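You operate a simulated robot arm through the tools that you are given. There is no shell and no other tool.

You run a simulated robot arm. Do the job below in one go: nothing can be reset, and whatever is moved stays where it is left.

## Task
Uncap the black-capped vial from the long white rack with the capping block and put it back in its well.
Fine: grip it first; cap on the block's CAP mark; free the grip. Set down upright: what you pick out.

Only the result counts: the job must be done as asked and must still hold three seconds after the hand-in. Knocking over, shifting, dropping, spilling or breaking anything else fails it. Lids that push on must go on centred and level and be pressed home; caps that screw on are set level and turned clockwise until they are tight.

## Robot
A 6-joint arm with a two-finger parallel gripper, fixed in place. Base frame: the origin is on the floor under the middle of its stand, x ahead of it, y to its left, z up; the work surface is at about z = 850. Units: mm, degrees, N and s.
With the tool pointing down near the work surface it reaches from about 360 to 760 mm from the base axis. Its first joint turns from -66.0 to 66.0 degrees. Payload 2.45 kg.
The TCP is the grasp point between the finger pads, 24 mm short of the fingertips. In the tool frame z runs along the fingers and y along their closing line. Largest opening 68 mm; finger width 17, thickness 10; the body of the gripper, 40 by 70 mm, starts 41 mm behind the TCP.
Orientation is that of the tool frame in the base frame, as a unit quaternion [x, y, z, w]. With the fingers straight down and closing along the base's y, the tool's x points along the base's -x, its y along +y and its z along -z.

## Interface
- The arm moves only by the tool servo_tool. Its arguments are lists of equal length, an entry for each row: "slide": the shift along the base's x, y, z in units of 40 mm (1.0 is 40 mm), a list of three; "rot": the turn, a rotation vector about the base's x, y, z in units of 4 degrees (1.0 is 4 degrees), a list of three; "jaw": the gripper command, from -1 (shut) to 1 (fully open), values between in proportion. In form: {"slide": [[tx, ty, tz], ...], "rot": [[rx, ry, rz], ...], "jaw": [jaw, ...]}. A call has 1 to 20 rows; each row shifts and turns the commanded pose from where the row before left it. A call with a number of a shift or a turn outside -1 to 1 is refused whole. A row lasts 0.2 s, in which the tool goes at most 50 mm and 8.6 degrees; a call with a longer step from one row to the next is refused whole, and so is a gripper value outside its range. Where a pose cannot be reached the arm comes as near as it can. A force on the tool above 80 N (or 10 N above the force at the start of the call, whichever is more), or a blocked arm, ends the call early, and 0.2 s more pass. The fingers move at their own pace (about 108 mm/s each) and stop on an object; they squeeze with about 44 N. The grip force told is the motor's: it shows also when the fingers shut on nothing. Time passes only in rows, and 0.2 s behind the last, so rows that do not move let the fingers close. The reply holds the time, the measured pose of the TCP, the force on the tool along the base axes, the opening and the grip force, in the units named above and with some noise, with the torque about the TCP (base axes, N m) and any sound that the robot's microphone picked up, and new pictures: "pictures" is both (left out), scene, wrist or none.
- Cameras (640 x 400 px; columns grow to the right, rows downward): "scene" is fixed at [175, 420.2, 1470.8]; the picture's right is [-0.69, -0.72, 0.00], its down [-0.37, 0.36, -0.86] and it looks along [0.62, -0.59, -0.52] (base axes); focal length 314 px, centre (320, 200). "wrist" rides on the gripper at [84, 11, -75] in the tool frame; the picture's right is [-0.13, 0.99, 0.00], its down [-0.60, -0.08, -0.79] and it looks along [-0.79, -0.10, 0.61] (tool axes); focal length 251 px, centre (320, 200). There is no depth. A picture from a camera that has moved, and an enlarged one, comes with that camera's place and axes in the base frame and with its lens.
- zoom(camera, box): a new picture of the part [left, top, right, bottom] of that camera's present view, enlarged. The clock stands still meanwhile.
- close_job(): hands the job in; it is judged then, once.

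Places have to be worked out from the pictures, the camera data and where the tool is seen. Open the gripper and draw the arm clear of the work before you hand the job in, unless the task says otherwise.

The tools are called after "Emit:" as a command line: name --argument value ..., lists and objects as JSON in quotes. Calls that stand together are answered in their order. servo_tool: Moves the arm, as the interface text tells. Its arguments: {"type":"object","properties":{"slide":{"type":"array","items":{"type":"array","items":{"type":"number"}}},"rot":{"type":"array","items":{"type":"array","items":{"type":"number"}}},"jaw":{"type":"array","items":{"type":"number"}},"pictures":{"type":"string","enum":["both","scene","wrist","none"]}},"required":["slide","rot","jaw"]} The other tools are called the same way: zoom (camera, box) takes an enlarged picture of a part of a camera's view; close_job () hands the job in.

At the start:

```text
time_s: 0.0
tcp_pos: [500.8, -44.6, 1217.5]
ee_rot: [0.001, 1.0, 0.0, 0.0]
wrist_force: [0.4, 0.1, -0.3]
torque: [0.01, 0.01, -0.01]
gripper_width: 68.0
gripper_force: 0.2
```

scene: 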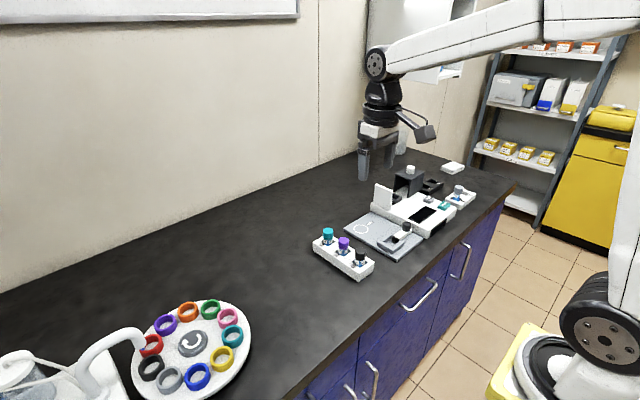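
wrist: 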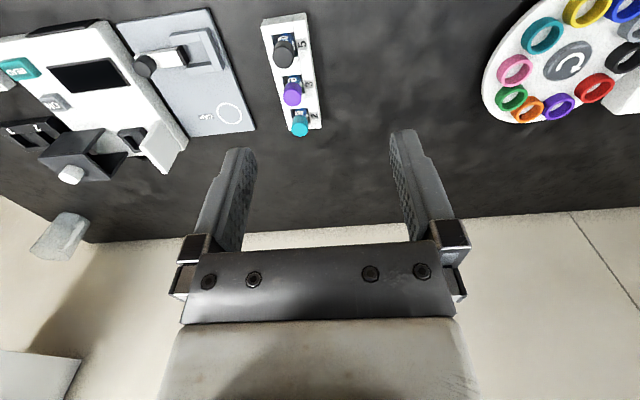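

I see a white rack with three vials (teal, purple, black caps) and next to it a grey plate with a clamp-like block and a CAP ring mark. I zoom in on both to understand the layout.

Emit:
zoom --camera "scene" --box '[300, 180, 480, 292]'

Emit:
zoom --camera "wrist" --box '[100, 0, 340, 150]'

Emit:
zoom --camera "scene" --box '[300, 215, 400, 290]'

```text
3.56 times, centred on (390, 236) of scene
camera zoom: at [175.0, 420.2, 1470.8], right [-0.69, -0.72, 0.0], down [-0.37, 0.36, -0.86], along [0.62, -0.59, -0.52], focal length 1116 px, centre (71, 72)
```

zoom: 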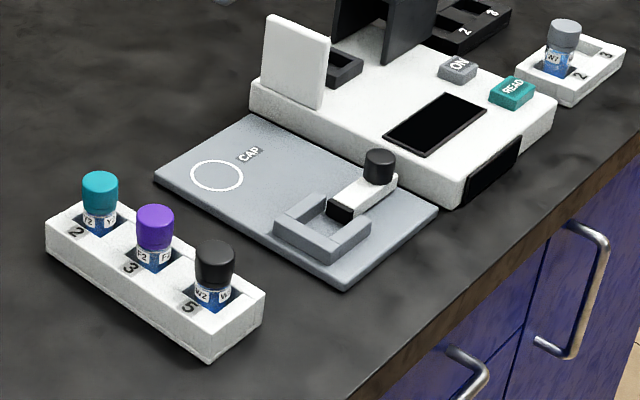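

```text
2.67 times, centred on (220, 75) of wrist
camera zoom: at [417.0, -33.9, 1292.4], right [0.13, 0.99, 0.0], down [0.6, -0.08, 0.79], along [0.79, -0.1, -0.61], focal length 670 px, centre (587, 533)
```

zoom: 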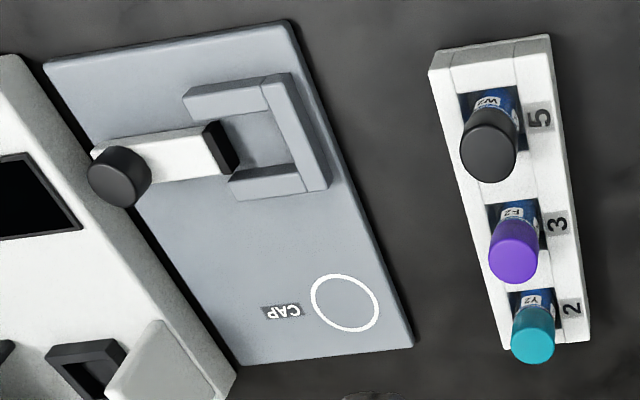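

```text
5.33 times, centred on (350, 252) of scene
camera zoom: at [175.0, 420.2, 1470.8], right [-0.69, -0.72, 0.0], down [-0.37, 0.36, -0.86], along [0.62, -0.59, -0.52], focal length 1674 px, centre (160, -80)
```

zoom: 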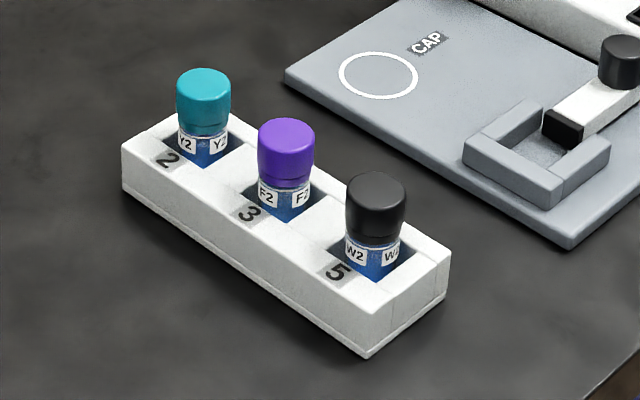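

The rack's black vial (well 5) appears to be near (566, -103), cap top about z 927. The block's nest is near (567, -255), its slider knob near (559, -316), and the CAP ring near (680, -250). I move lower between them to get a better look from the wrist camera.

Emit:
servo_tool --slide '[[0.1, -0.7, -0.7], [0.1, -0.7, -0.7], [0.1, -0.7, -0.7], [0.1, -0.7, -0.7], [0.1, -0.7, -0.7], [0, 0, 0]]' --rot '[[0, 0, 0], [0, 0, 0], [0, 0, 0], [0, 0, 0], [0, 0, 0], [0, 0, 0]]' --jaw '[1, 1, 1, 1, 1, 1]'

```text
time_s: 1.4
tcp_pos: [520.9, -185.0, 1078.7]
ee_rot: [-0.002, 1.0, 0.0, 0.001]
wrist_force: [-0.6, 0.1, 0.5]
torque: [-0.05, 0.0, 0.01]
gripper_width: 67.9
gripper_force: 0.0
camera wrist: at [436.6, -175.3, 1152.3], right [0.13, 0.99, 0.0], down [0.6, -0.08, 0.79], along [0.79, -0.1, -0.61], focal length 251 px, centre (320, 200)
```

scene: 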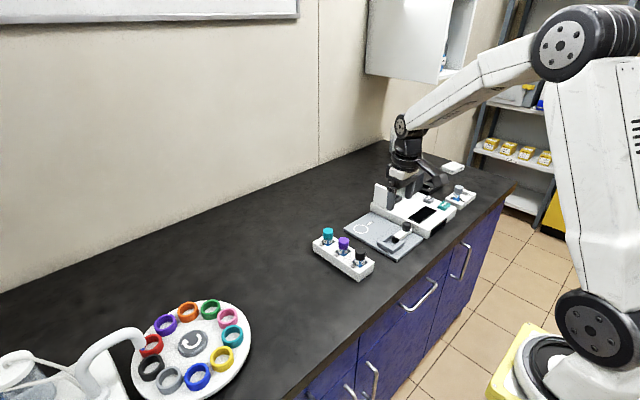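
wrist: 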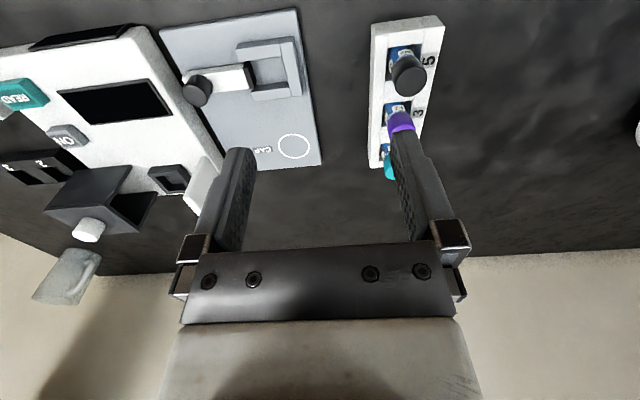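

Now the block and rack are both in the wrist view. I zoom in on each for precise positions.

Emit:
zoom --camera "wrist" --box '[150, 0, 340, 119]'

Emit:
zoom --camera "wrist" --box '[340, 0, 480, 140]'

Emit:
zoom --camera "scene" --box '[340, 180, 430, 260]'

```text
3.36 times, centred on (245, 60) of wrist
camera zoom: at [436.6, -175.3, 1152.3], right [0.13, 0.99, 0.0], down [0.6, -0.08, 0.79], along [0.79, -0.1, -0.61], focal length 845 px, centre (572, 672)
```

zoom: 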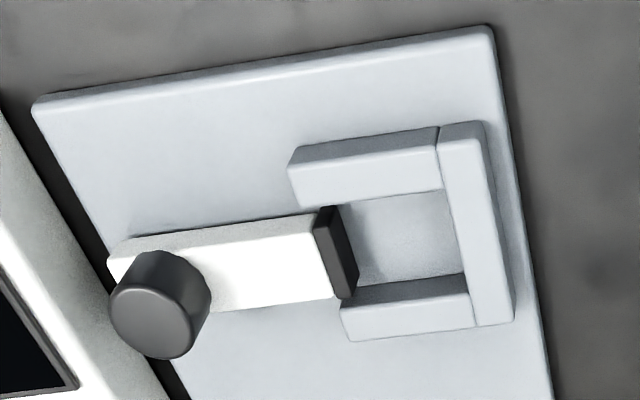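

```text
2.86 times, centred on (410, 70) of wrist
camera zoom: at [436.6, -175.3, 1152.3], right [0.13, 0.99, 0.0], down [0.6, -0.08, 0.79], along [0.79, -0.1, -0.61], focal length 718 px, centre (63, 571)
```

zoom: 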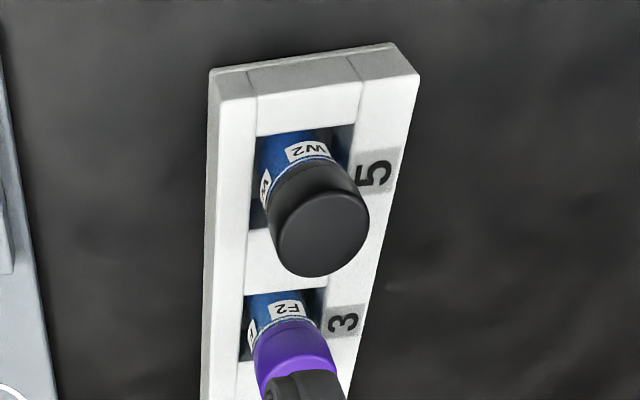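

```text
5.00 times, centred on (385, 220) of scene
camera zoom: at [175.0, 420.2, 1470.8], right [-0.69, -0.72, 0.0], down [-0.37, 0.36, -0.86], along [0.62, -0.59, -0.52], focal length 1570 px, centre (-5, 100)
```

zoom: 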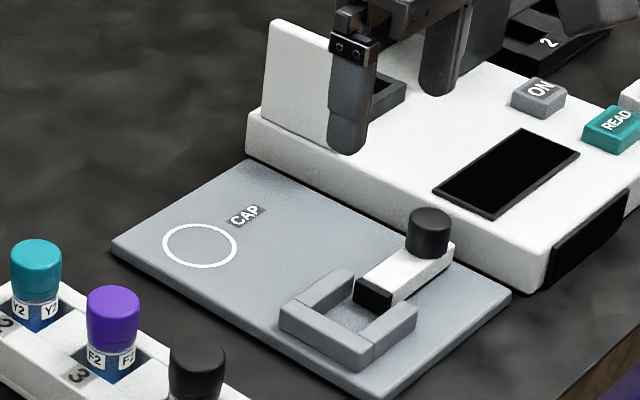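

Geometry so far: the nest interior is about 33 mm square around (563, -246), the plate top is at z≈860 and the walls top out at z≈878. The black cap top is near (567, -106, 923). I move above the vial, staying high, to refine its position.

Emit:
servo_tool --slide '[[0.288, 0.494, -0.492], [0.288, 0.494, -0.492], [0.288, 0.494, -0.492], [0.288, 0.494, -0.492], [0, 0, 0]]' --rot '[[0, 0, 0], [0, 0, 0], [0, 0, 0], [0, 0, 0], [0, 0, 0]]' --jaw '[1, 1, 1, 1, 1]'

```text
time_s: 2.6
tcp_pos: [568.2, -104.6, 1000.4]
ee_rot: [0.0, 1.0, 0.0, 0.0]
wrist_force: [0.2, 0.0, -0.8]
torque: [0.0, 0.01, 0.0]
gripper_width: 68.1
gripper_force: 0.1
camera wrist: at [484.5, -95.3, 1074.3], right [0.13, 0.99, 0.0], down [0.6, -0.08, 0.79], along [0.79, -0.1, -0.61], focal length 251 px, centre (320, 200)
```

scene: 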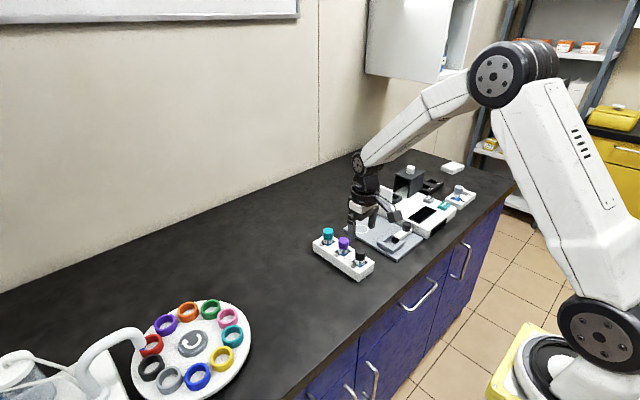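
wrist: 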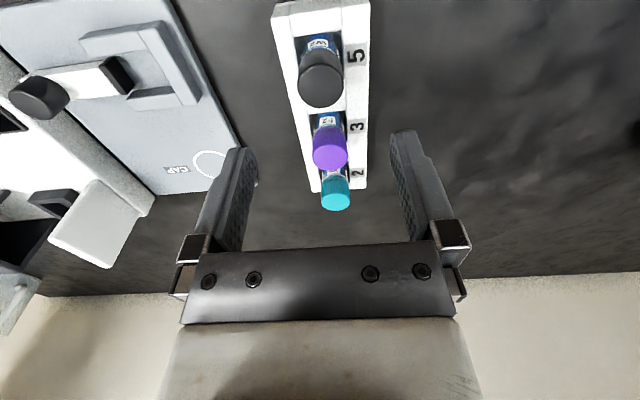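

The black cap sits in view between the fingers. I zoom in on it to measure offsets.

Emit:
zoom --camera "wrist" --box '[260, 0, 400, 140]'

Emit:
zoom --camera "scene" --box '[310, 190, 410, 280]'

```text
2.86 times, centred on (330, 70) of wrist
camera zoom: at [484.5, -95.3, 1074.3], right [0.13, 0.99, 0.0], down [0.6, -0.08, 0.79], along [0.79, -0.1, -0.61], focal length 718 px, centre (291, 571)
```

zoom: 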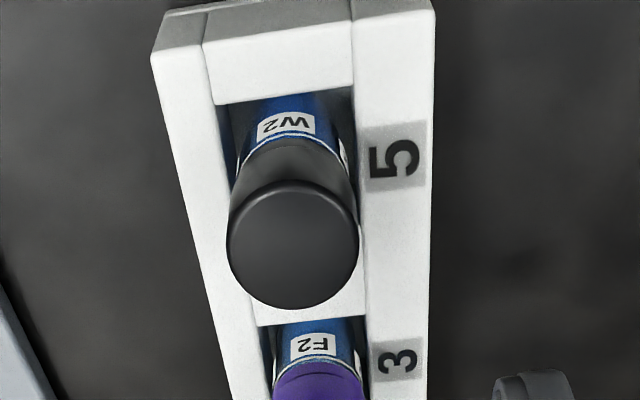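

```text
4.44 times, centred on (360, 235) of scene
camera zoom: at [175.0, 420.2, 1470.8], right [-0.69, -0.72, 0.0], down [-0.37, 0.36, -0.86], along [0.62, -0.59, -0.52], focal length 1395 px, centre (142, 44)
```

zoom: 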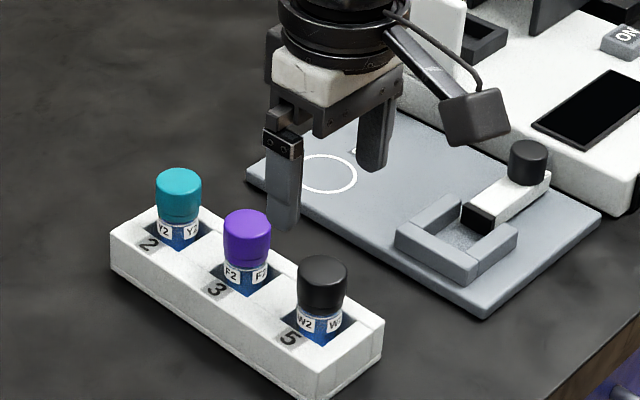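

The three views agree on the cap: centre about (567, -106), top z≈921, diameter about 29, with the rack top at z≈879. I descend to TCP z≈911, which leaves the fingertips about 8 mm above the rack, and check before closing.

Emit:
servo_tool --slide '[[-0.03, -0.03, -0.56], [0, 0, -0.56], [0, 0, -0.56], [0, 0, -0.56], [0, 0, 0]]' --rot '[[0, 0, 0], [0, 0, 0], [0, 0, 0], [0, 0, 0], [0, 0, 0]]' --jaw '[1, 1, 1, 1, 1]'

```text
time_s: 3.8
tcp_pos: [567.0, -107.2, 910.3]
ee_rot: [0.0, 1.0, -0.001, 0.0]
wrist_force: [-0.1, -0.3, 0.4]
torque: [-0.01, 0.02, 0.01]
gripper_width: 67.7
gripper_force: 0.1
camera wrist: at [482.4, -96.4, 983.8], right [0.13, 0.99, 0.0], down [0.6, -0.08, 0.79], along [0.79, -0.1, -0.61], focal length 251 px, centre (320, 200)
```

scene: 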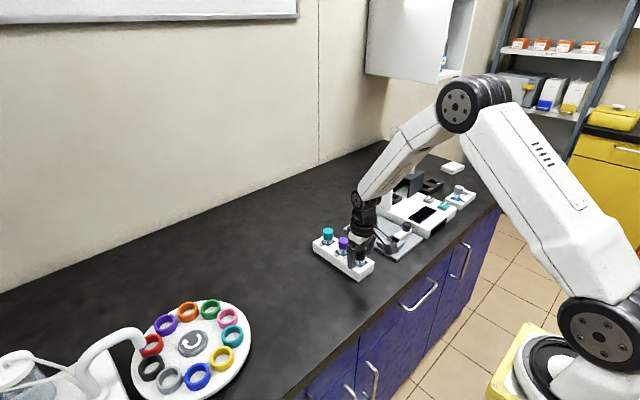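
wrist: 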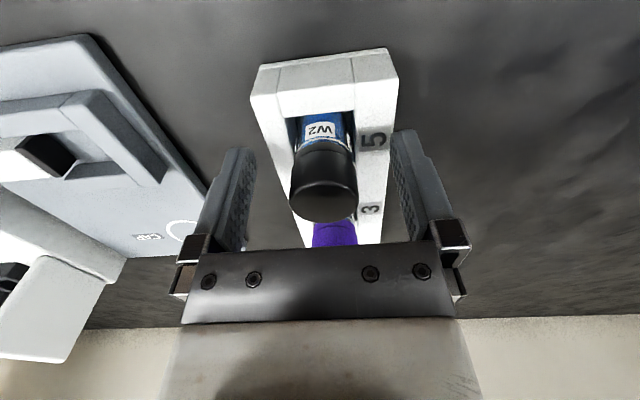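

The cap is centred between the fingers. I check tip clearance to the rack with a zoom before closing.

Emit:
zoom --camera "scene" --box '[310, 200, 400, 290]'

Emit:
zoom --camera "wrist" --box '[220, 60, 440, 260]'

```text
4.44 times, centred on (355, 245) of scene
camera zoom: at [175.0, 420.2, 1470.8], right [-0.69, -0.72, 0.0], down [-0.37, 0.36, -0.86], along [0.62, -0.59, -0.52], focal length 1395 px, centre (164, 0)
```

zoom: 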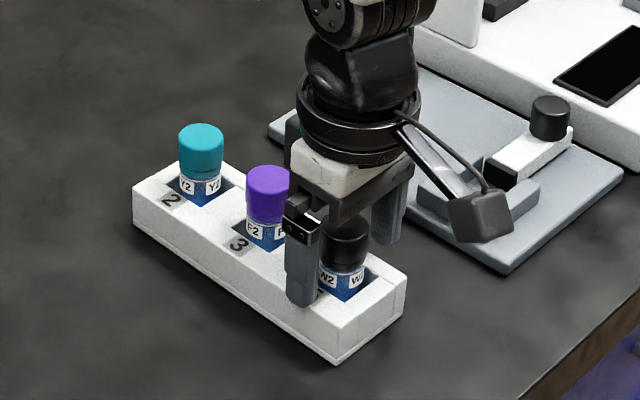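

```text
2.00 times, centred on (330, 160) of wrist
camera zoom: at [482.4, -96.4, 983.8], right [0.13, 0.99, 0.0], down [0.6, -0.08, 0.79], along [0.79, -0.1, -0.61], focal length 503 px, centre (300, 280)
```

zoom: 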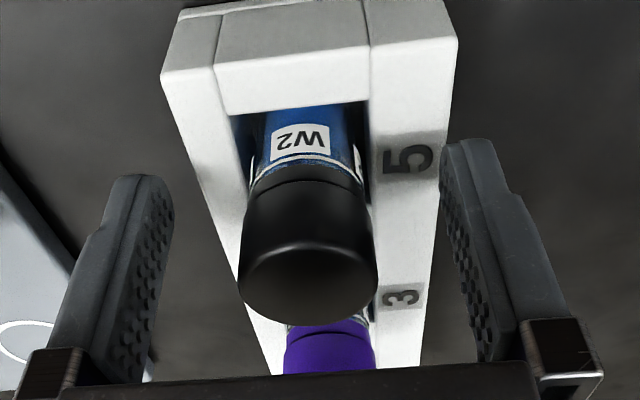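

The tips are clear of the rack, and the cap sits about 1.6 mm toward +y of the grasp centre. I shift to correct that and close the gripper on the cap.

Emit:
servo_tool --slide '[[0.02, 0.04, 0], [0, 0, 0], [0, 0, 0], [0, 0, 0], [0, 0, 0]]' --rot '[[0, 0, 0], [0, 0, 0], [0, 0, 0], [0, 0, 0], [0, 0, 0]]' --jaw '[1, 0.2, -1, -1, -1]'

```text
time_s: 5.0
tcp_pos: [567.8, -104.5, 909.2]
ee_rot: [-0.001, 1.0, 0.001, -0.001]
wrist_force: [-0.1, 0.0, -0.7]
torque: [-0.02, 0.0, 0.01]
gripper_width: 28.8
gripper_force: 42.8
camera wrist: at [483.4, -94.7, 984.0], right [0.13, 0.99, 0.0], down [0.6, -0.08, 0.79], along [0.79, -0.1, -0.61], focal length 251 px, centre (320, 200)
```

scene: 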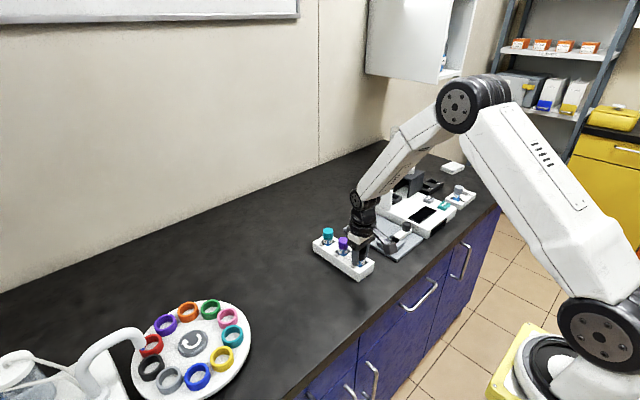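
wrist: 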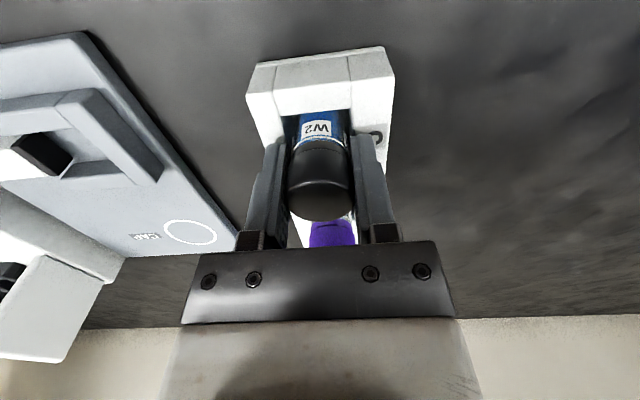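

The grip is firm with the cap measuring 28.8 mm wide. I lift the vial straight up out of its well.

Emit:
servo_tool --slide '[[0, 0, 0.2], [0, 0, 0.4], [0, 0, 0.5], [0, 0, 0.5], [0, 0, 0.4], [0, 0, 0]]' --rot '[[0, 0, 0], [0, 0, 0], [0, 0, 0], [0, 0, 0], [0, 0, 0], [0, 0, 0]]' --jaw '[-1, -1, -1, -1, -1, -1]'

Emit:
zoom --camera "scene" --box '[310, 180, 420, 290]'

Emit:
zoom --camera "wrist" --box '[220, 60, 440, 260]'

```text
time_s: 6.4
tcp_pos: [567.6, -105.7, 990.3]
ee_rot: [0.0, 1.0, 0.0, 0.0]
wrist_force: [0.8, -0.4, -0.7]
torque: [-0.01, -0.02, 0.02]
gripper_width: 28.5
gripper_force: 42.8
camera wrist: at [482.5, -94.7, 1064.3], right [0.13, 0.99, 0.0], down [0.6, -0.08, 0.79], along [0.79, -0.1, -0.61], focal length 251 px, centre (320, 200)
```

scene: 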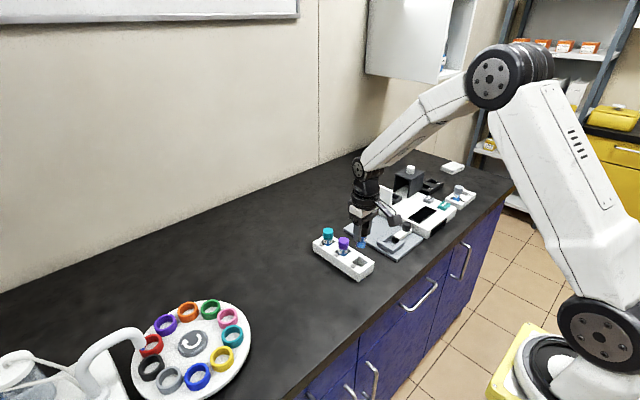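
wrist: 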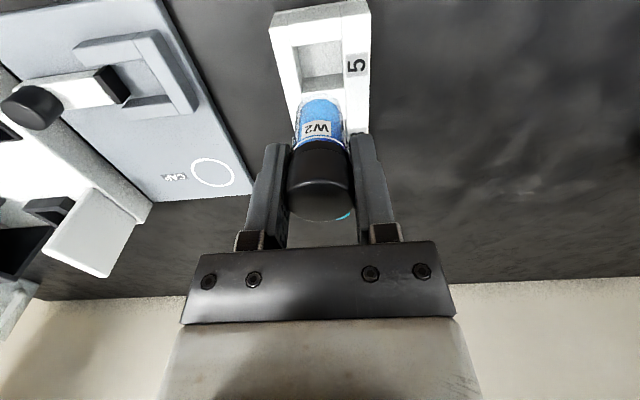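

```text
3.64 times, centred on (365, 235) of scene
camera zoom: at [175.0, 420.2, 1470.8], right [-0.69, -0.72, 0.0], down [-0.37, 0.36, -0.86], along [0.62, -0.59, -0.52], focal length 1142 px, centre (156, 73)
```

zoom: 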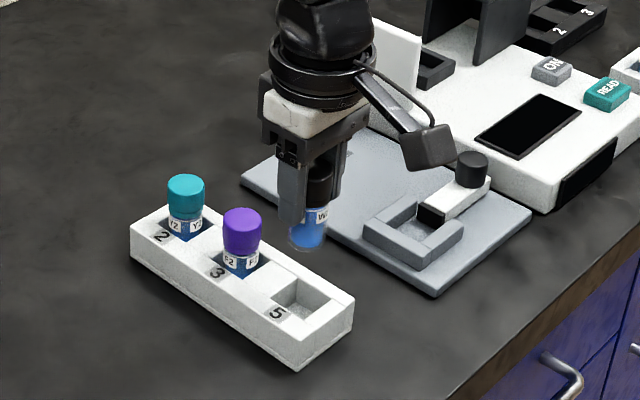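

```text
2.00 times, centred on (330, 160) of wrist
camera zoom: at [482.5, -94.7, 1064.3], right [0.13, 0.99, 0.0], down [0.6, -0.08, 0.79], along [0.79, -0.1, -0.61], focal length 503 px, centre (300, 280)
```

zoom: 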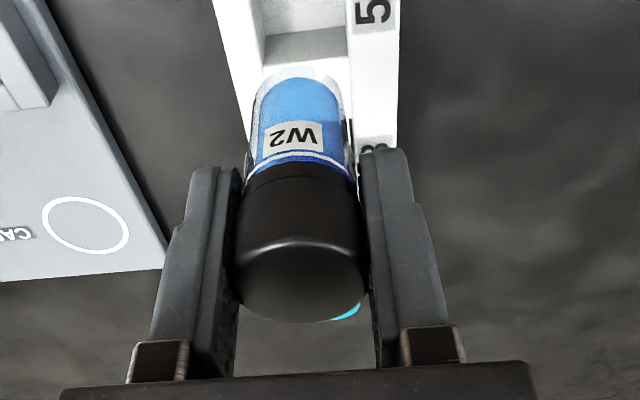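

The vial came out cleanly: its bottom is about 55 mm below the TCP, giving an overall height of about 67 mm. Now I measure the nest in the wrist view.

Emit:
zoom --camera "wrist" --box '[0, 0, 220, 137]'

Emit:
zoom --camera "scene" --box '[375, 210, 435, 270]'

```text
2.91 times, centred on (110, 68) of wrist
camera zoom: at [482.5, -94.7, 1064.3], right [0.13, 0.99, 0.0], down [0.6, -0.08, 0.79], along [0.79, -0.1, -0.61], focal length 731 px, centre (931, 582)
```

zoom: 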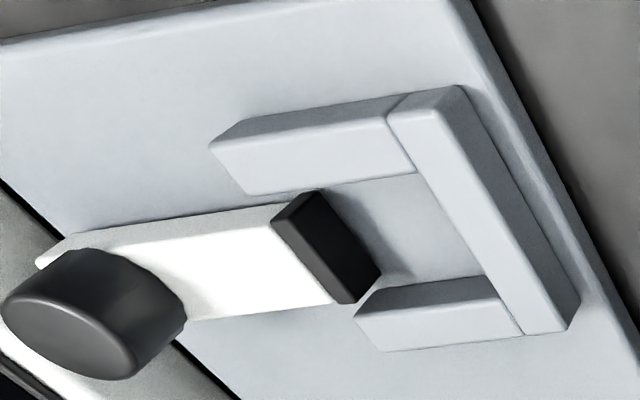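

```text
6.67 times, centred on (405, 240) of scene
camera zoom: at [175.0, 420.2, 1470.8], right [-0.69, -0.72, 0.0], down [-0.37, 0.36, -0.86], along [0.62, -0.59, -0.52], focal length 2093 px, centre (-247, -67)
```

zoom: 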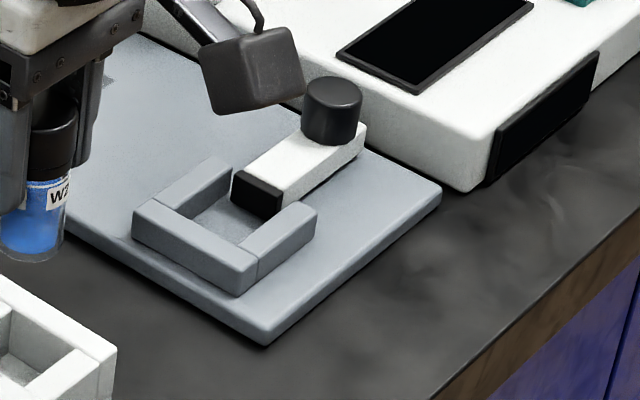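

The wall inner corners triangulate well: the nest spans x 546–579, with the back wall face at y≈-229.7, wall tops at z≈877 and the pad front at y≈-270. I carry the vial high to (562.5, -246), with its bottom at z≈935, well above the knob.

Emit:
servo_tool --slide '[[-0.03, -0.878, 0], [-0.03, -0.878, 0], [-0.03, -0.878, 0], [-0.03, -0.878, 0], [0, 0, 0]]' --rot '[[0, 0, 0], [0, 0, 0], [0, 0, 0], [0, 0, 0], [0, 0, 0]]' --jaw '[-1, -1, -1, -1, -1]'

Emit:
zoom --camera "scene" --box '[350, 170, 450, 270]'

Emit:
zoom --camera "wrist" --box '[200, 0, 440, 240]'

```text
time_s: 7.6
tcp_pos: [561.4, -243.5, 989.1]
ee_rot: [0.0, 1.0, 0.0, 0.0]
wrist_force: [-0.3, -0.4, -0.2]
torque: [-0.02, 0.04, 0.02]
gripper_width: 28.7
gripper_force: 42.9
camera wrist: at [477.5, -234.0, 1063.6], right [0.13, 0.99, 0.0], down [0.6, -0.08, 0.79], along [0.79, -0.1, -0.61], focal length 251 px, centre (320, 200)
```

scene: 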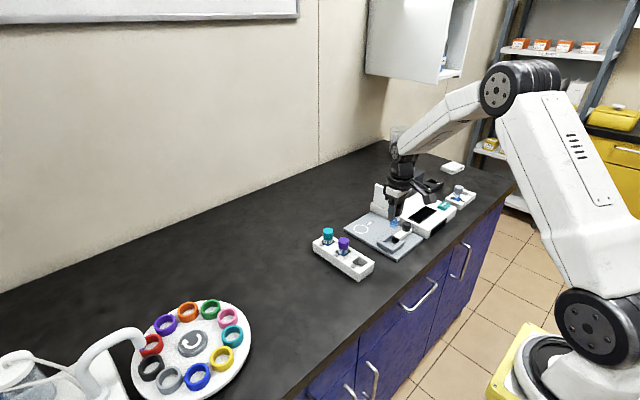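
wrist: 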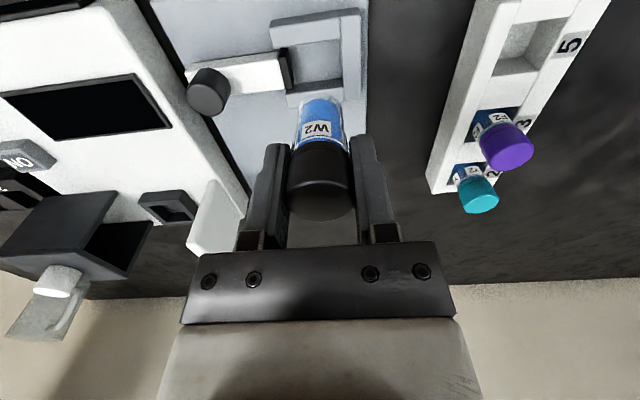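

```text
4.00 times, centred on (400, 220) of scene
camera zoom: at [175.0, 420.2, 1470.8], right [-0.69, -0.72, 0.0], down [-0.37, 0.36, -0.86], along [0.62, -0.59, -0.52], focal length 1256 px, centre (0, 120)
```

zoom: 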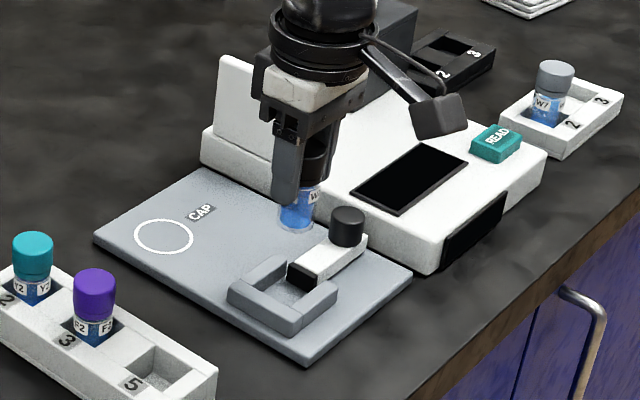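

```text
1.67 times, centred on (320, 120) of wrist
camera zoom: at [477.5, -234.0, 1063.6], right [0.13, 0.99, 0.0], down [0.6, -0.08, 0.79], along [0.79, -0.1, -0.61], focal length 419 px, centre (320, 333)
```

zoom: 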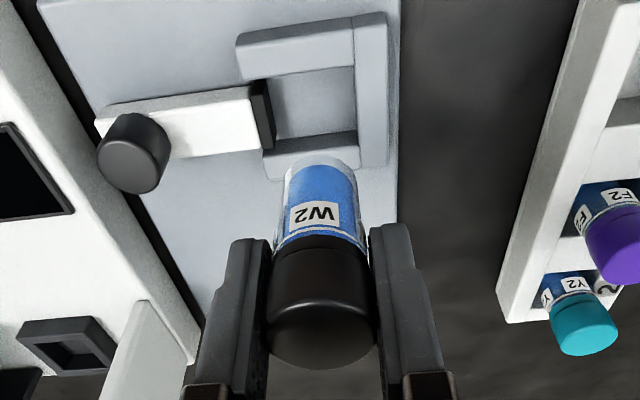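

Re-measuring from here, the nest corners still agree, and the vial sits about 1.8 mm off the back wall and centred in x to within about 1.5 mm. I descend to just inside the nest, keeping the bottom about 8 mm above the plate.

Emit:
servo_tool --slide '[[-0.02, 0, -0.4], [0, 0, -0.4], [0, 0, -0.4], [0, 0, -0.4], [0, 0, 0]]' --rot '[[0, 0, 0], [0, 0, 0], [0, 0, 0], [0, 0, 0], [0, 0, 0]]' --jaw '[-1, -1, -1, -1, -1]'

Emit:
zoom --camera "scene" --box '[360, 190, 440, 270]'

Emit:
zoom --camera "wrist" --box '[200, 0, 440, 240]'

```text
time_s: 8.8
tcp_pos: [561.2, -244.1, 926.3]
ee_rot: [-0.001, 1.0, 0.0, 0.0]
wrist_force: [-0.3, -0.1, -1.2]
torque: [-0.01, 0.01, -0.02]
gripper_width: 28.5
gripper_force: 42.7
camera wrist: at [477.1, -234.4, 999.9], right [0.13, 0.99, 0.0], down [0.6, -0.08, 0.79], along [0.79, -0.1, -0.61], focal length 251 px, centre (320, 200)
```

scene: 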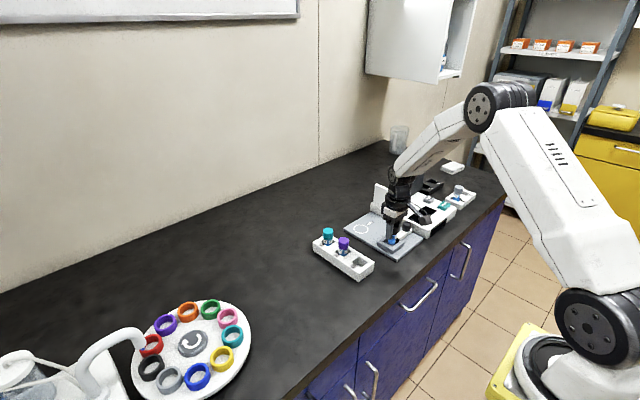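
wrist: 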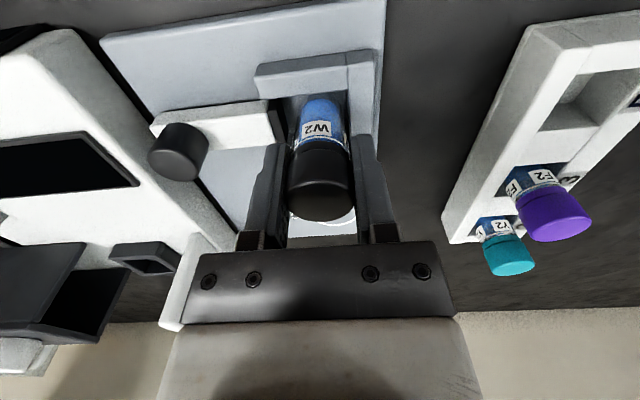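

```text
5.00 times, centred on (400, 230) of scene
camera zoom: at [175.0, 420.2, 1470.8], right [-0.69, -0.72, 0.0], down [-0.37, 0.36, -0.86], along [0.62, -0.59, -0.52], focal length 1570 px, centre (-80, 50)
```

zoom: 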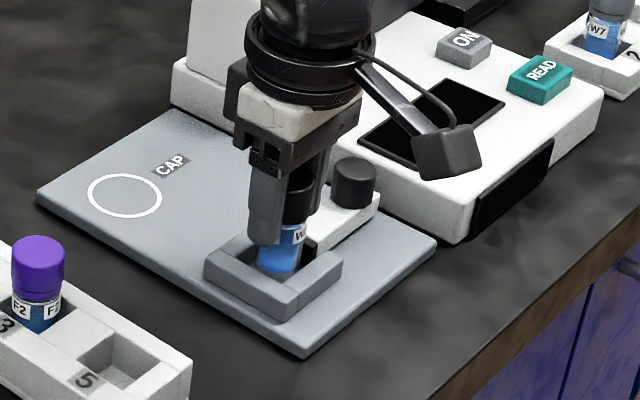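

```text
1.67 times, centred on (320, 120) of wrist
camera zoom: at [477.1, -234.4, 999.9], right [0.13, 0.99, 0.0], down [0.6, -0.08, 0.79], along [0.79, -0.1, -0.61], focal length 419 px, centre (320, 333)
```

zoom: 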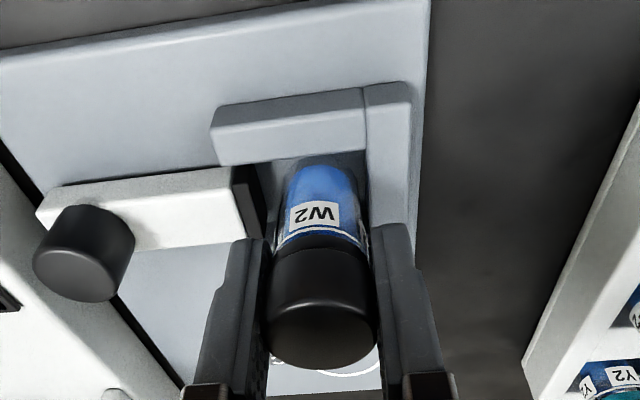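

The vial is inside the U-nest, clear of the walls. I lower it in small steps and watch the force for contact.

Emit:
servo_tool --slide '[[0, 0, -0.06], [0, 0, -0.06], [0, 0, -0.06], [0, 0, 0]]' --rot '[[0, 0, 0], [0, 0, 0], [0, 0, 0], [0, 0, 0]]' --jaw '[-1, -1, -1, -1]' --pictures "none"

```text
time_s: 9.8
tcp_pos: [561.9, -245.1, 918.3]
ee_rot: [0.0, 1.0, -0.001, 0.0]
wrist_force: [-0.8, 0.8, -0.8]
torque: [0.03, -0.02, 0.0]
gripper_width: 28.6
gripper_force: 42.5
```

No contact yet, with forces near zero. I continue down in 1 mm steps.

Emit:
servo_tool --slide '[[0, 0, -0.025], [0, 0, -0.025], [0, 0, 0]]' --rot '[[0, 0, 0], [0, 0, 0], [0, 0, 0]]' --jaw '[-1, -1, -1]' --pictures "none"

```text
time_s: 10.6
tcp_pos: [561.6, -244.6, 915.1]
ee_rot: [0.0, 1.0, 0.0, 0.0]
wrist_force: [0.6, -0.3, 0.2]
torque: [0.0, 0.02, 0.02]
gripper_width: 28.8
gripper_force: 43.0
```

Still no contact at TCP z≈915.5. I go on by 1 mm steps.

Emit:
servo_tool --slide '[[0, 0, -0.025], [0, 0, 0]]' --rot '[[0, 0, 0], [0, 0, 0]]' --jaw '[-1, -1]' --pictures "none"

```text
time_s: 11.2
tcp_pos: [561.8, -244.6, 915.2]
ee_rot: [0.001, 1.0, 0.0, 0.0]
wrist_force: [-0.7, 0.3, 0.9]
torque: [0.0, 0.04, -0.01]
gripper_width: 28.3
gripper_force: 43.0
```

Emit:
servo_tool --slide '[[0, 0, -0.025], [0, 0, 0]]' --rot '[[0, 0, 0], [0, 0, 0]]' --jaw '[-1, -1]' --pictures "both"

Emit:
zoom --camera "scene" --box '[370, 210, 430, 270]'

Emit:
zoom --camera "wrist" --box '[230, 20, 410, 200]'

```text
time_s: 11.8
tcp_pos: [560.6, -244.3, 914.9]
ee_rot: [0.0, 1.0, -0.001, 0.0]
wrist_force: [-1.5, 1.8, 10.1]
torque: [0.11, 0.06, 0.04]
gripper_width: 28.6
gripper_force: 43.2
camera wrist: at [477.2, -234.9, 988.6], right [0.13, 0.99, 0.0], down [0.6, -0.08, 0.79], along [0.79, -0.1, -0.61], focal length 251 px, centre (320, 200)
```

scene: 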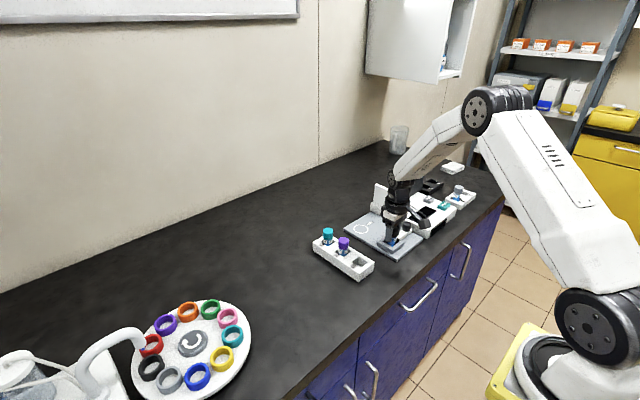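
wrist: 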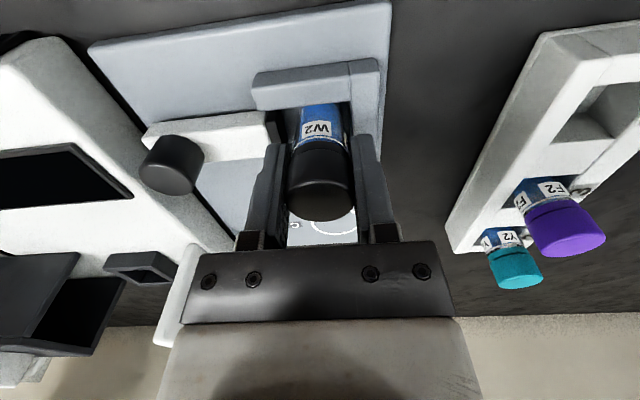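

```text
6.67 times, centred on (400, 240) of scene
camera zoom: at [174.8, 420.3, 1470.8], right [-0.69, -0.72, 0.0], down [-0.37, 0.36, -0.86], along [0.62, -0.59, -0.52], focal length 2093 px, centre (-213, -67)
```

zoom: 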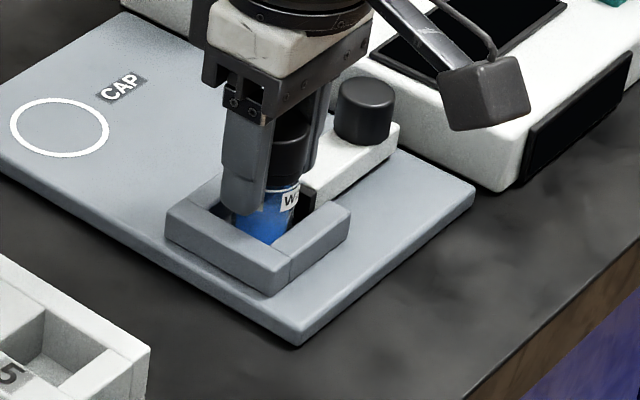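

```text
2.22 times, centred on (320, 110) of wrist
camera zoom: at [477.2, -234.9, 988.6], right [0.13, 0.99, 0.0], down [0.6, -0.08, 0.79], along [0.79, -0.1, -0.61], focal length 559 px, centre (320, 400)
```

zoom: 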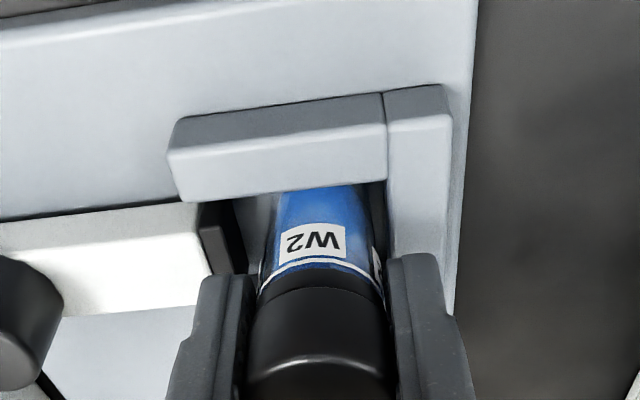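

Contact: there is 10 N upward at TCP z≈914.5, so the vial stands on the nest floor. I relieve about 0.8 mm, open moderately, then rise straight up.

Emit:
servo_tool --slide '[[0, 0, 0.02], [0, 0, 0], [0, 0, 0], [0, 0, 0], [0, 0, 0.2], [0, 0, 0.4], [0, 0, 0.6], [0, 0, 0.6], [0, 0, 0]]' --rot '[[0, 0, 0], [0, 0, 0], [0, 0, 0], [0, 0, 0], [0, 0, 0], [0, 0, 0], [0, 0, 0], [0, 0, 0], [0, 0, 0]]' --jaw '[-1, 0, 0.3, 0.3, 0.3, 0.3, 0.3, 0.3, 0.3]'

Emit:
zoom --camera "scene" --box '[360, 190, 440, 270]'

Emit:
zoom --camera "wrist" --box '[170, 0, 410, 200]'

```text
time_s: 13.8
tcp_pos: [559.4, -244.3, 988.4]
ee_rot: [0.0, 1.0, 0.001, 0.0]
wrist_force: [0.7, 0.8, -0.5]
torque: [0.0, 0.0, 0.02]
gripper_width: 44.1
gripper_force: 0.0
camera wrist: at [476.4, -235.0, 1062.6], right [0.13, 0.99, 0.0], down [0.6, -0.08, 0.79], along [0.79, -0.1, -0.61], focal length 251 px, centre (320, 200)
```

scene: 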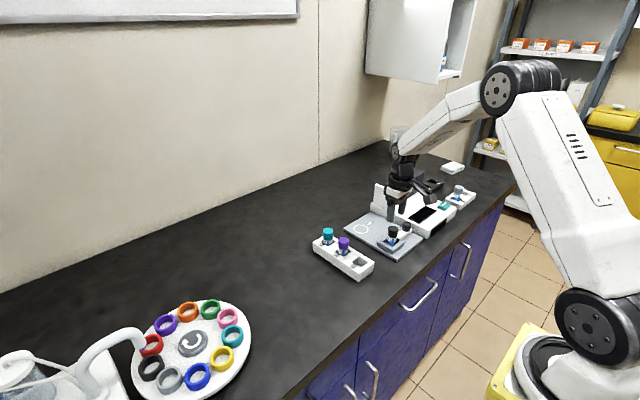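
wrist: 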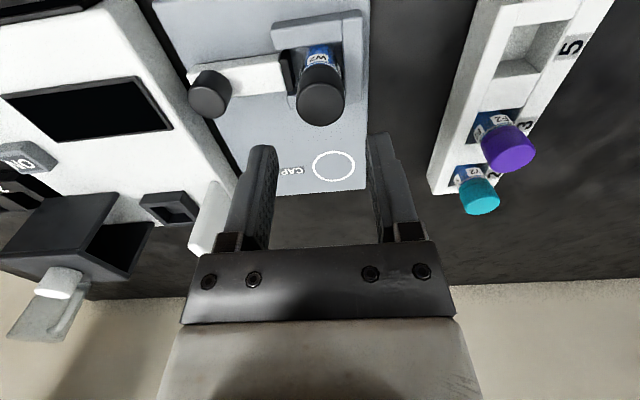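

```text
5.00 times, centred on (400, 230) of scene
camera zoom: at [175.0, 420.2, 1470.8], right [-0.69, -0.72, 0.0], down [-0.37, 0.36, -0.86], along [0.62, -0.59, -0.52], focal length 1570 px, centre (-80, 50)
```

zoom: 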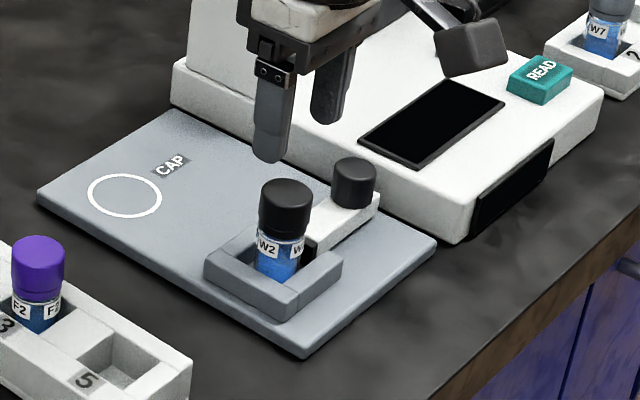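

```text
2.00 times, centred on (290, 100) of wrist
camera zoom: at [476.4, -235.0, 1062.6], right [0.13, 0.99, 0.0], down [0.6, -0.08, 0.79], along [0.79, -0.1, -0.61], focal length 503 px, centre (380, 400)
```

zoom: 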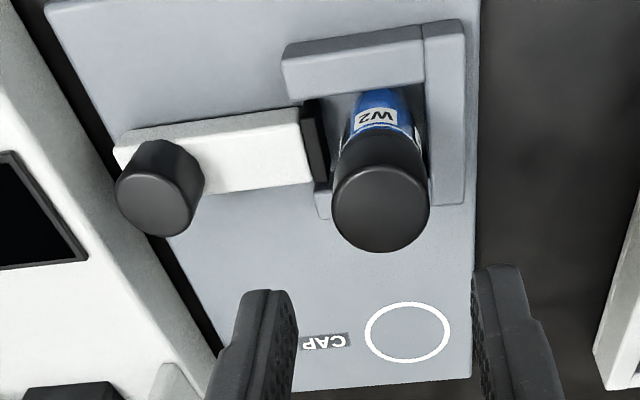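

The vial stands upright in the nest. Triangulating the slider knob gives a centre near (562, -324), a top at z≈902 and a diameter of about 26. I move above it with a wider opening to check alignment.

Emit:
servo_tool --slide '[[0.025, -0.66, 0], [0, -0.66, 0], [0, -0.66, 0], [0, 0, -0.4], [0, 0, -0.4], [0, 0, 0]]' --rot '[[0, 0, 0], [0, 0, 0], [0, 0, 0], [0, 0, 0], [0, 0, 0], [0, 0, 0]]' --jaw '[0.3, 0.3, 0.3, 0.3, 0.3, 0.3]'

Emit:
zoom --camera "scene" --box '[360, 190, 440, 270]'

Emit:
zoom --camera "wrist" --box '[200, 0, 440, 240]'

```text
time_s: 15.2
tcp_pos: [562.2, -323.5, 955.6]
ee_rot: [0.0, 1.0, 0.0, 0.0]
wrist_force: [0.0, -0.4, 0.2]
torque: [0.03, 0.0, 0.0]
gripper_width: 44.1
gripper_force: 0.2
camera wrist: at [478.4, -313.8, 1029.5], right [0.13, 0.99, 0.0], down [0.6, -0.08, 0.79], along [0.79, -0.1, -0.61], focal length 251 px, centre (320, 200)
```

scene: 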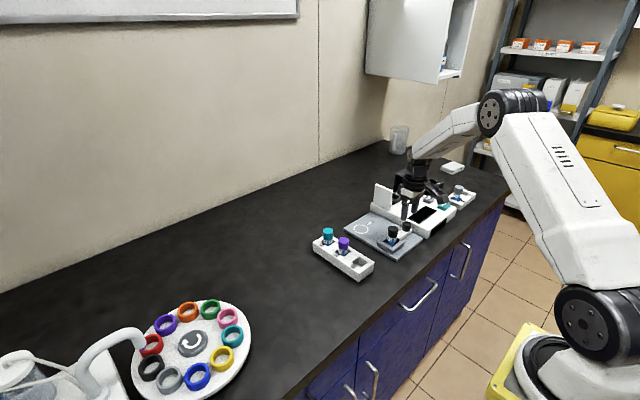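
wrist: 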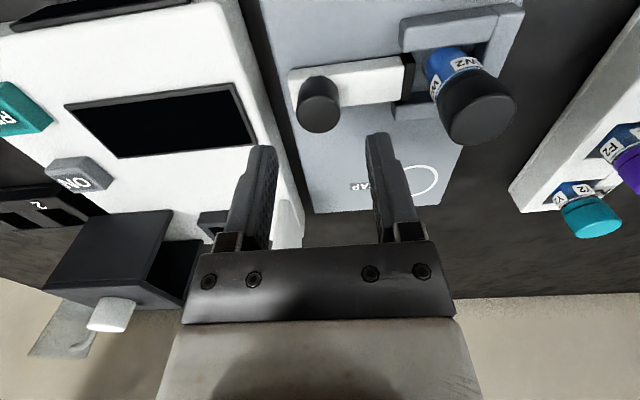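

```text
5.00 times, centred on (400, 230) of scene
camera zoom: at [175.0, 420.2, 1470.8], right [-0.69, -0.72, 0.0], down [-0.37, 0.36, -0.86], along [0.62, -0.59, -0.52], focal length 1570 px, centre (-80, 50)
```

zoom: 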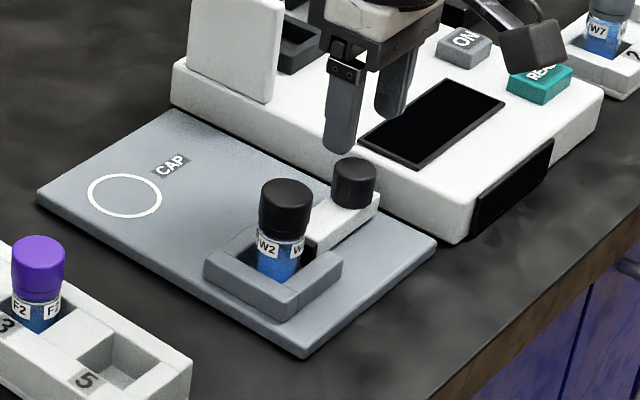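

```text
1.67 times, centred on (320, 120) of wrist
camera zoom: at [478.4, -313.8, 1029.5], right [0.13, 0.99, 0.0], down [0.6, -0.08, 0.79], along [0.79, -0.1, -0.61], focal length 419 px, centre (320, 333)
```

zoom: 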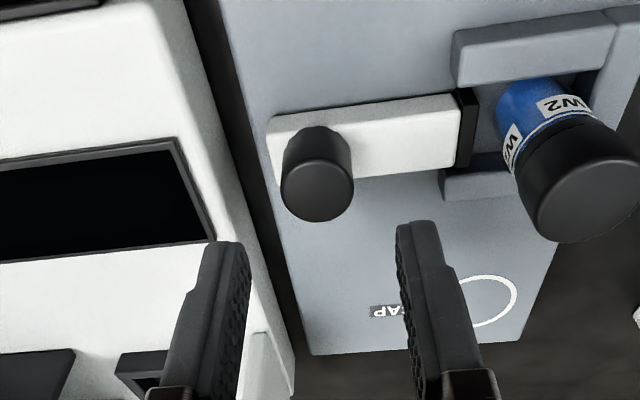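

The knob centre measures about 2 mm further toward -y than the TCP. I shift, narrow the opening to 37 mm to stay clear of the reader, and descend so the tips overlap the top ~12 mm of the knob.

Emit:
servo_tool --slide '[[0, -0.045, 0], [0, 0, -0.34], [0, 0, -0.34], [0, 0, -0.34], [0, 0, 0]]' --rot '[[0, 0, 0], [0, 0, 0], [0, 0, 0], [0, 0, 0], [0, 0, 0]]' --jaw '[0.1, 0.1, 0.1, 0.1, 0.1]'

Emit:
zoom --camera "scene" --box '[370, 190, 440, 260]'

Emit:
zoom --camera "wrist" --box '[200, 40, 440, 240]'

```text
time_s: 16.4
tcp_pos: [560.6, -325.2, 914.6]
ee_rot: [0.0, 1.0, 0.001, 0.0]
wrist_force: [0.1, -0.3, 0.7]
torque: [-0.04, -0.01, 0.01]
gripper_width: 37.5
gripper_force: 0.0
camera wrist: at [477.3, -315.8, 989.6], right [0.13, 0.99, 0.0], down [0.6, -0.08, 0.79], along [0.79, -0.1, -0.61], focal length 251 px, centre (320, 200)
```

scene: 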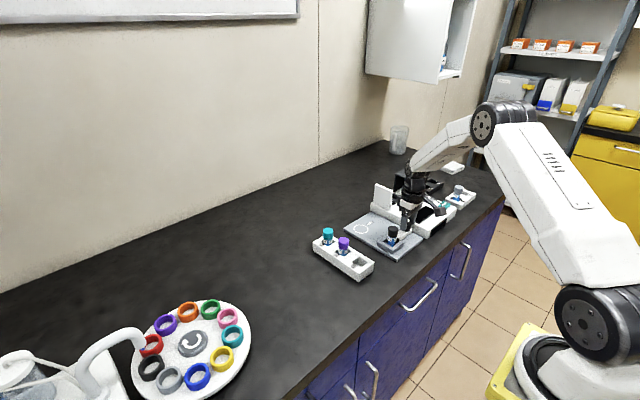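
wrist: 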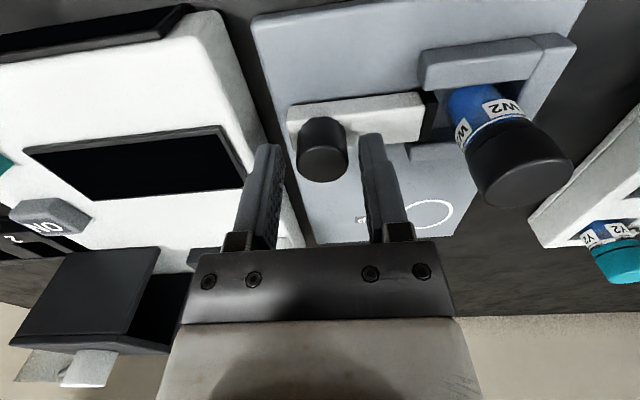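

```text
5.71 times, centred on (405, 225) of scene
camera zoom: at [175.0, 420.2, 1470.8], right [-0.69, -0.72, 0.0], down [-0.37, 0.36, -0.86], along [0.62, -0.59, -0.52], focal length 1794 px, centre (-166, 57)
```

zoom: 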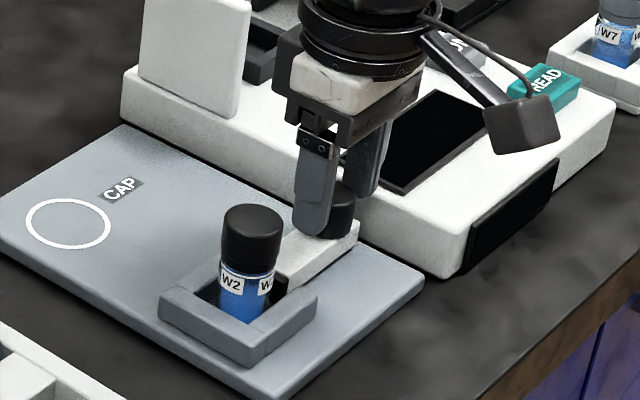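

```text
2.00 times, centred on (320, 140) of wrist
camera zoom: at [477.3, -315.8, 989.6], right [0.13, 0.99, 0.0], down [0.6, -0.08, 0.79], along [0.79, -0.1, -0.61], focal length 503 px, centre (320, 320)
```

zoom: 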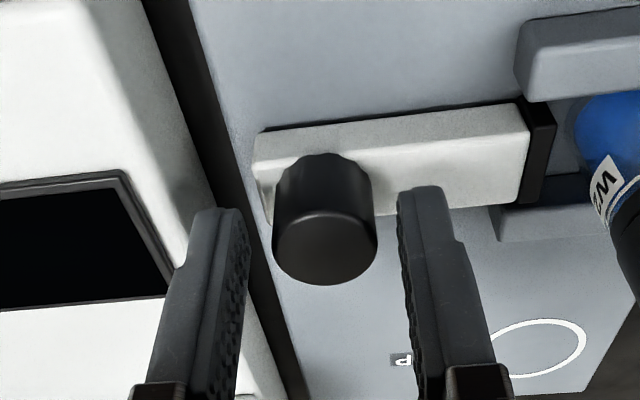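

The knob is centred between the fingers and the tips are clear of the reader. I close on the knob.

Emit:
servo_tool --slide '[[0, 0, 0], [0, 0, 0], [0, 0, 0]]' --rot '[[0, 0, 0], [0, 0, 0], [0, 0, 0]]' --jaw '[-0.2, -1, -1]' --pictures "wrist"

```text
time_s: 17.2
tcp_pos: [562.0, -324.3, 914.1]
ee_rot: [-0.001, 1.0, 0.0, 0.001]
wrist_force: [1.0, 4.4, 1.4]
torque: [-0.16, 0.04, 0.0]
gripper_width: 24.8
gripper_force: 40.5
camera wrist: at [477.3, -315.3, 989.7], right [0.13, 0.99, 0.0], down [0.6, -0.08, 0.79], along [0.79, -0.1, -0.61], focal length 251 px, centre (320, 200)
```

wrist: 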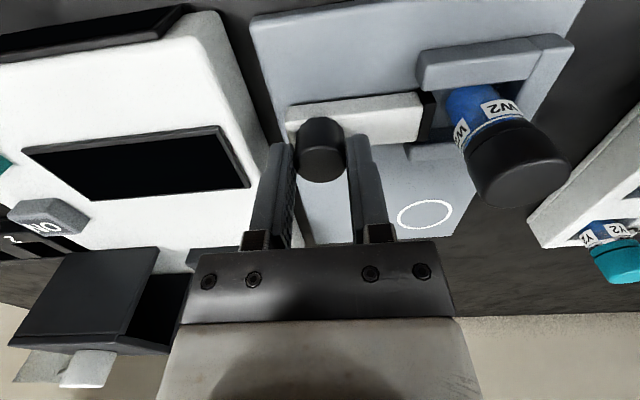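

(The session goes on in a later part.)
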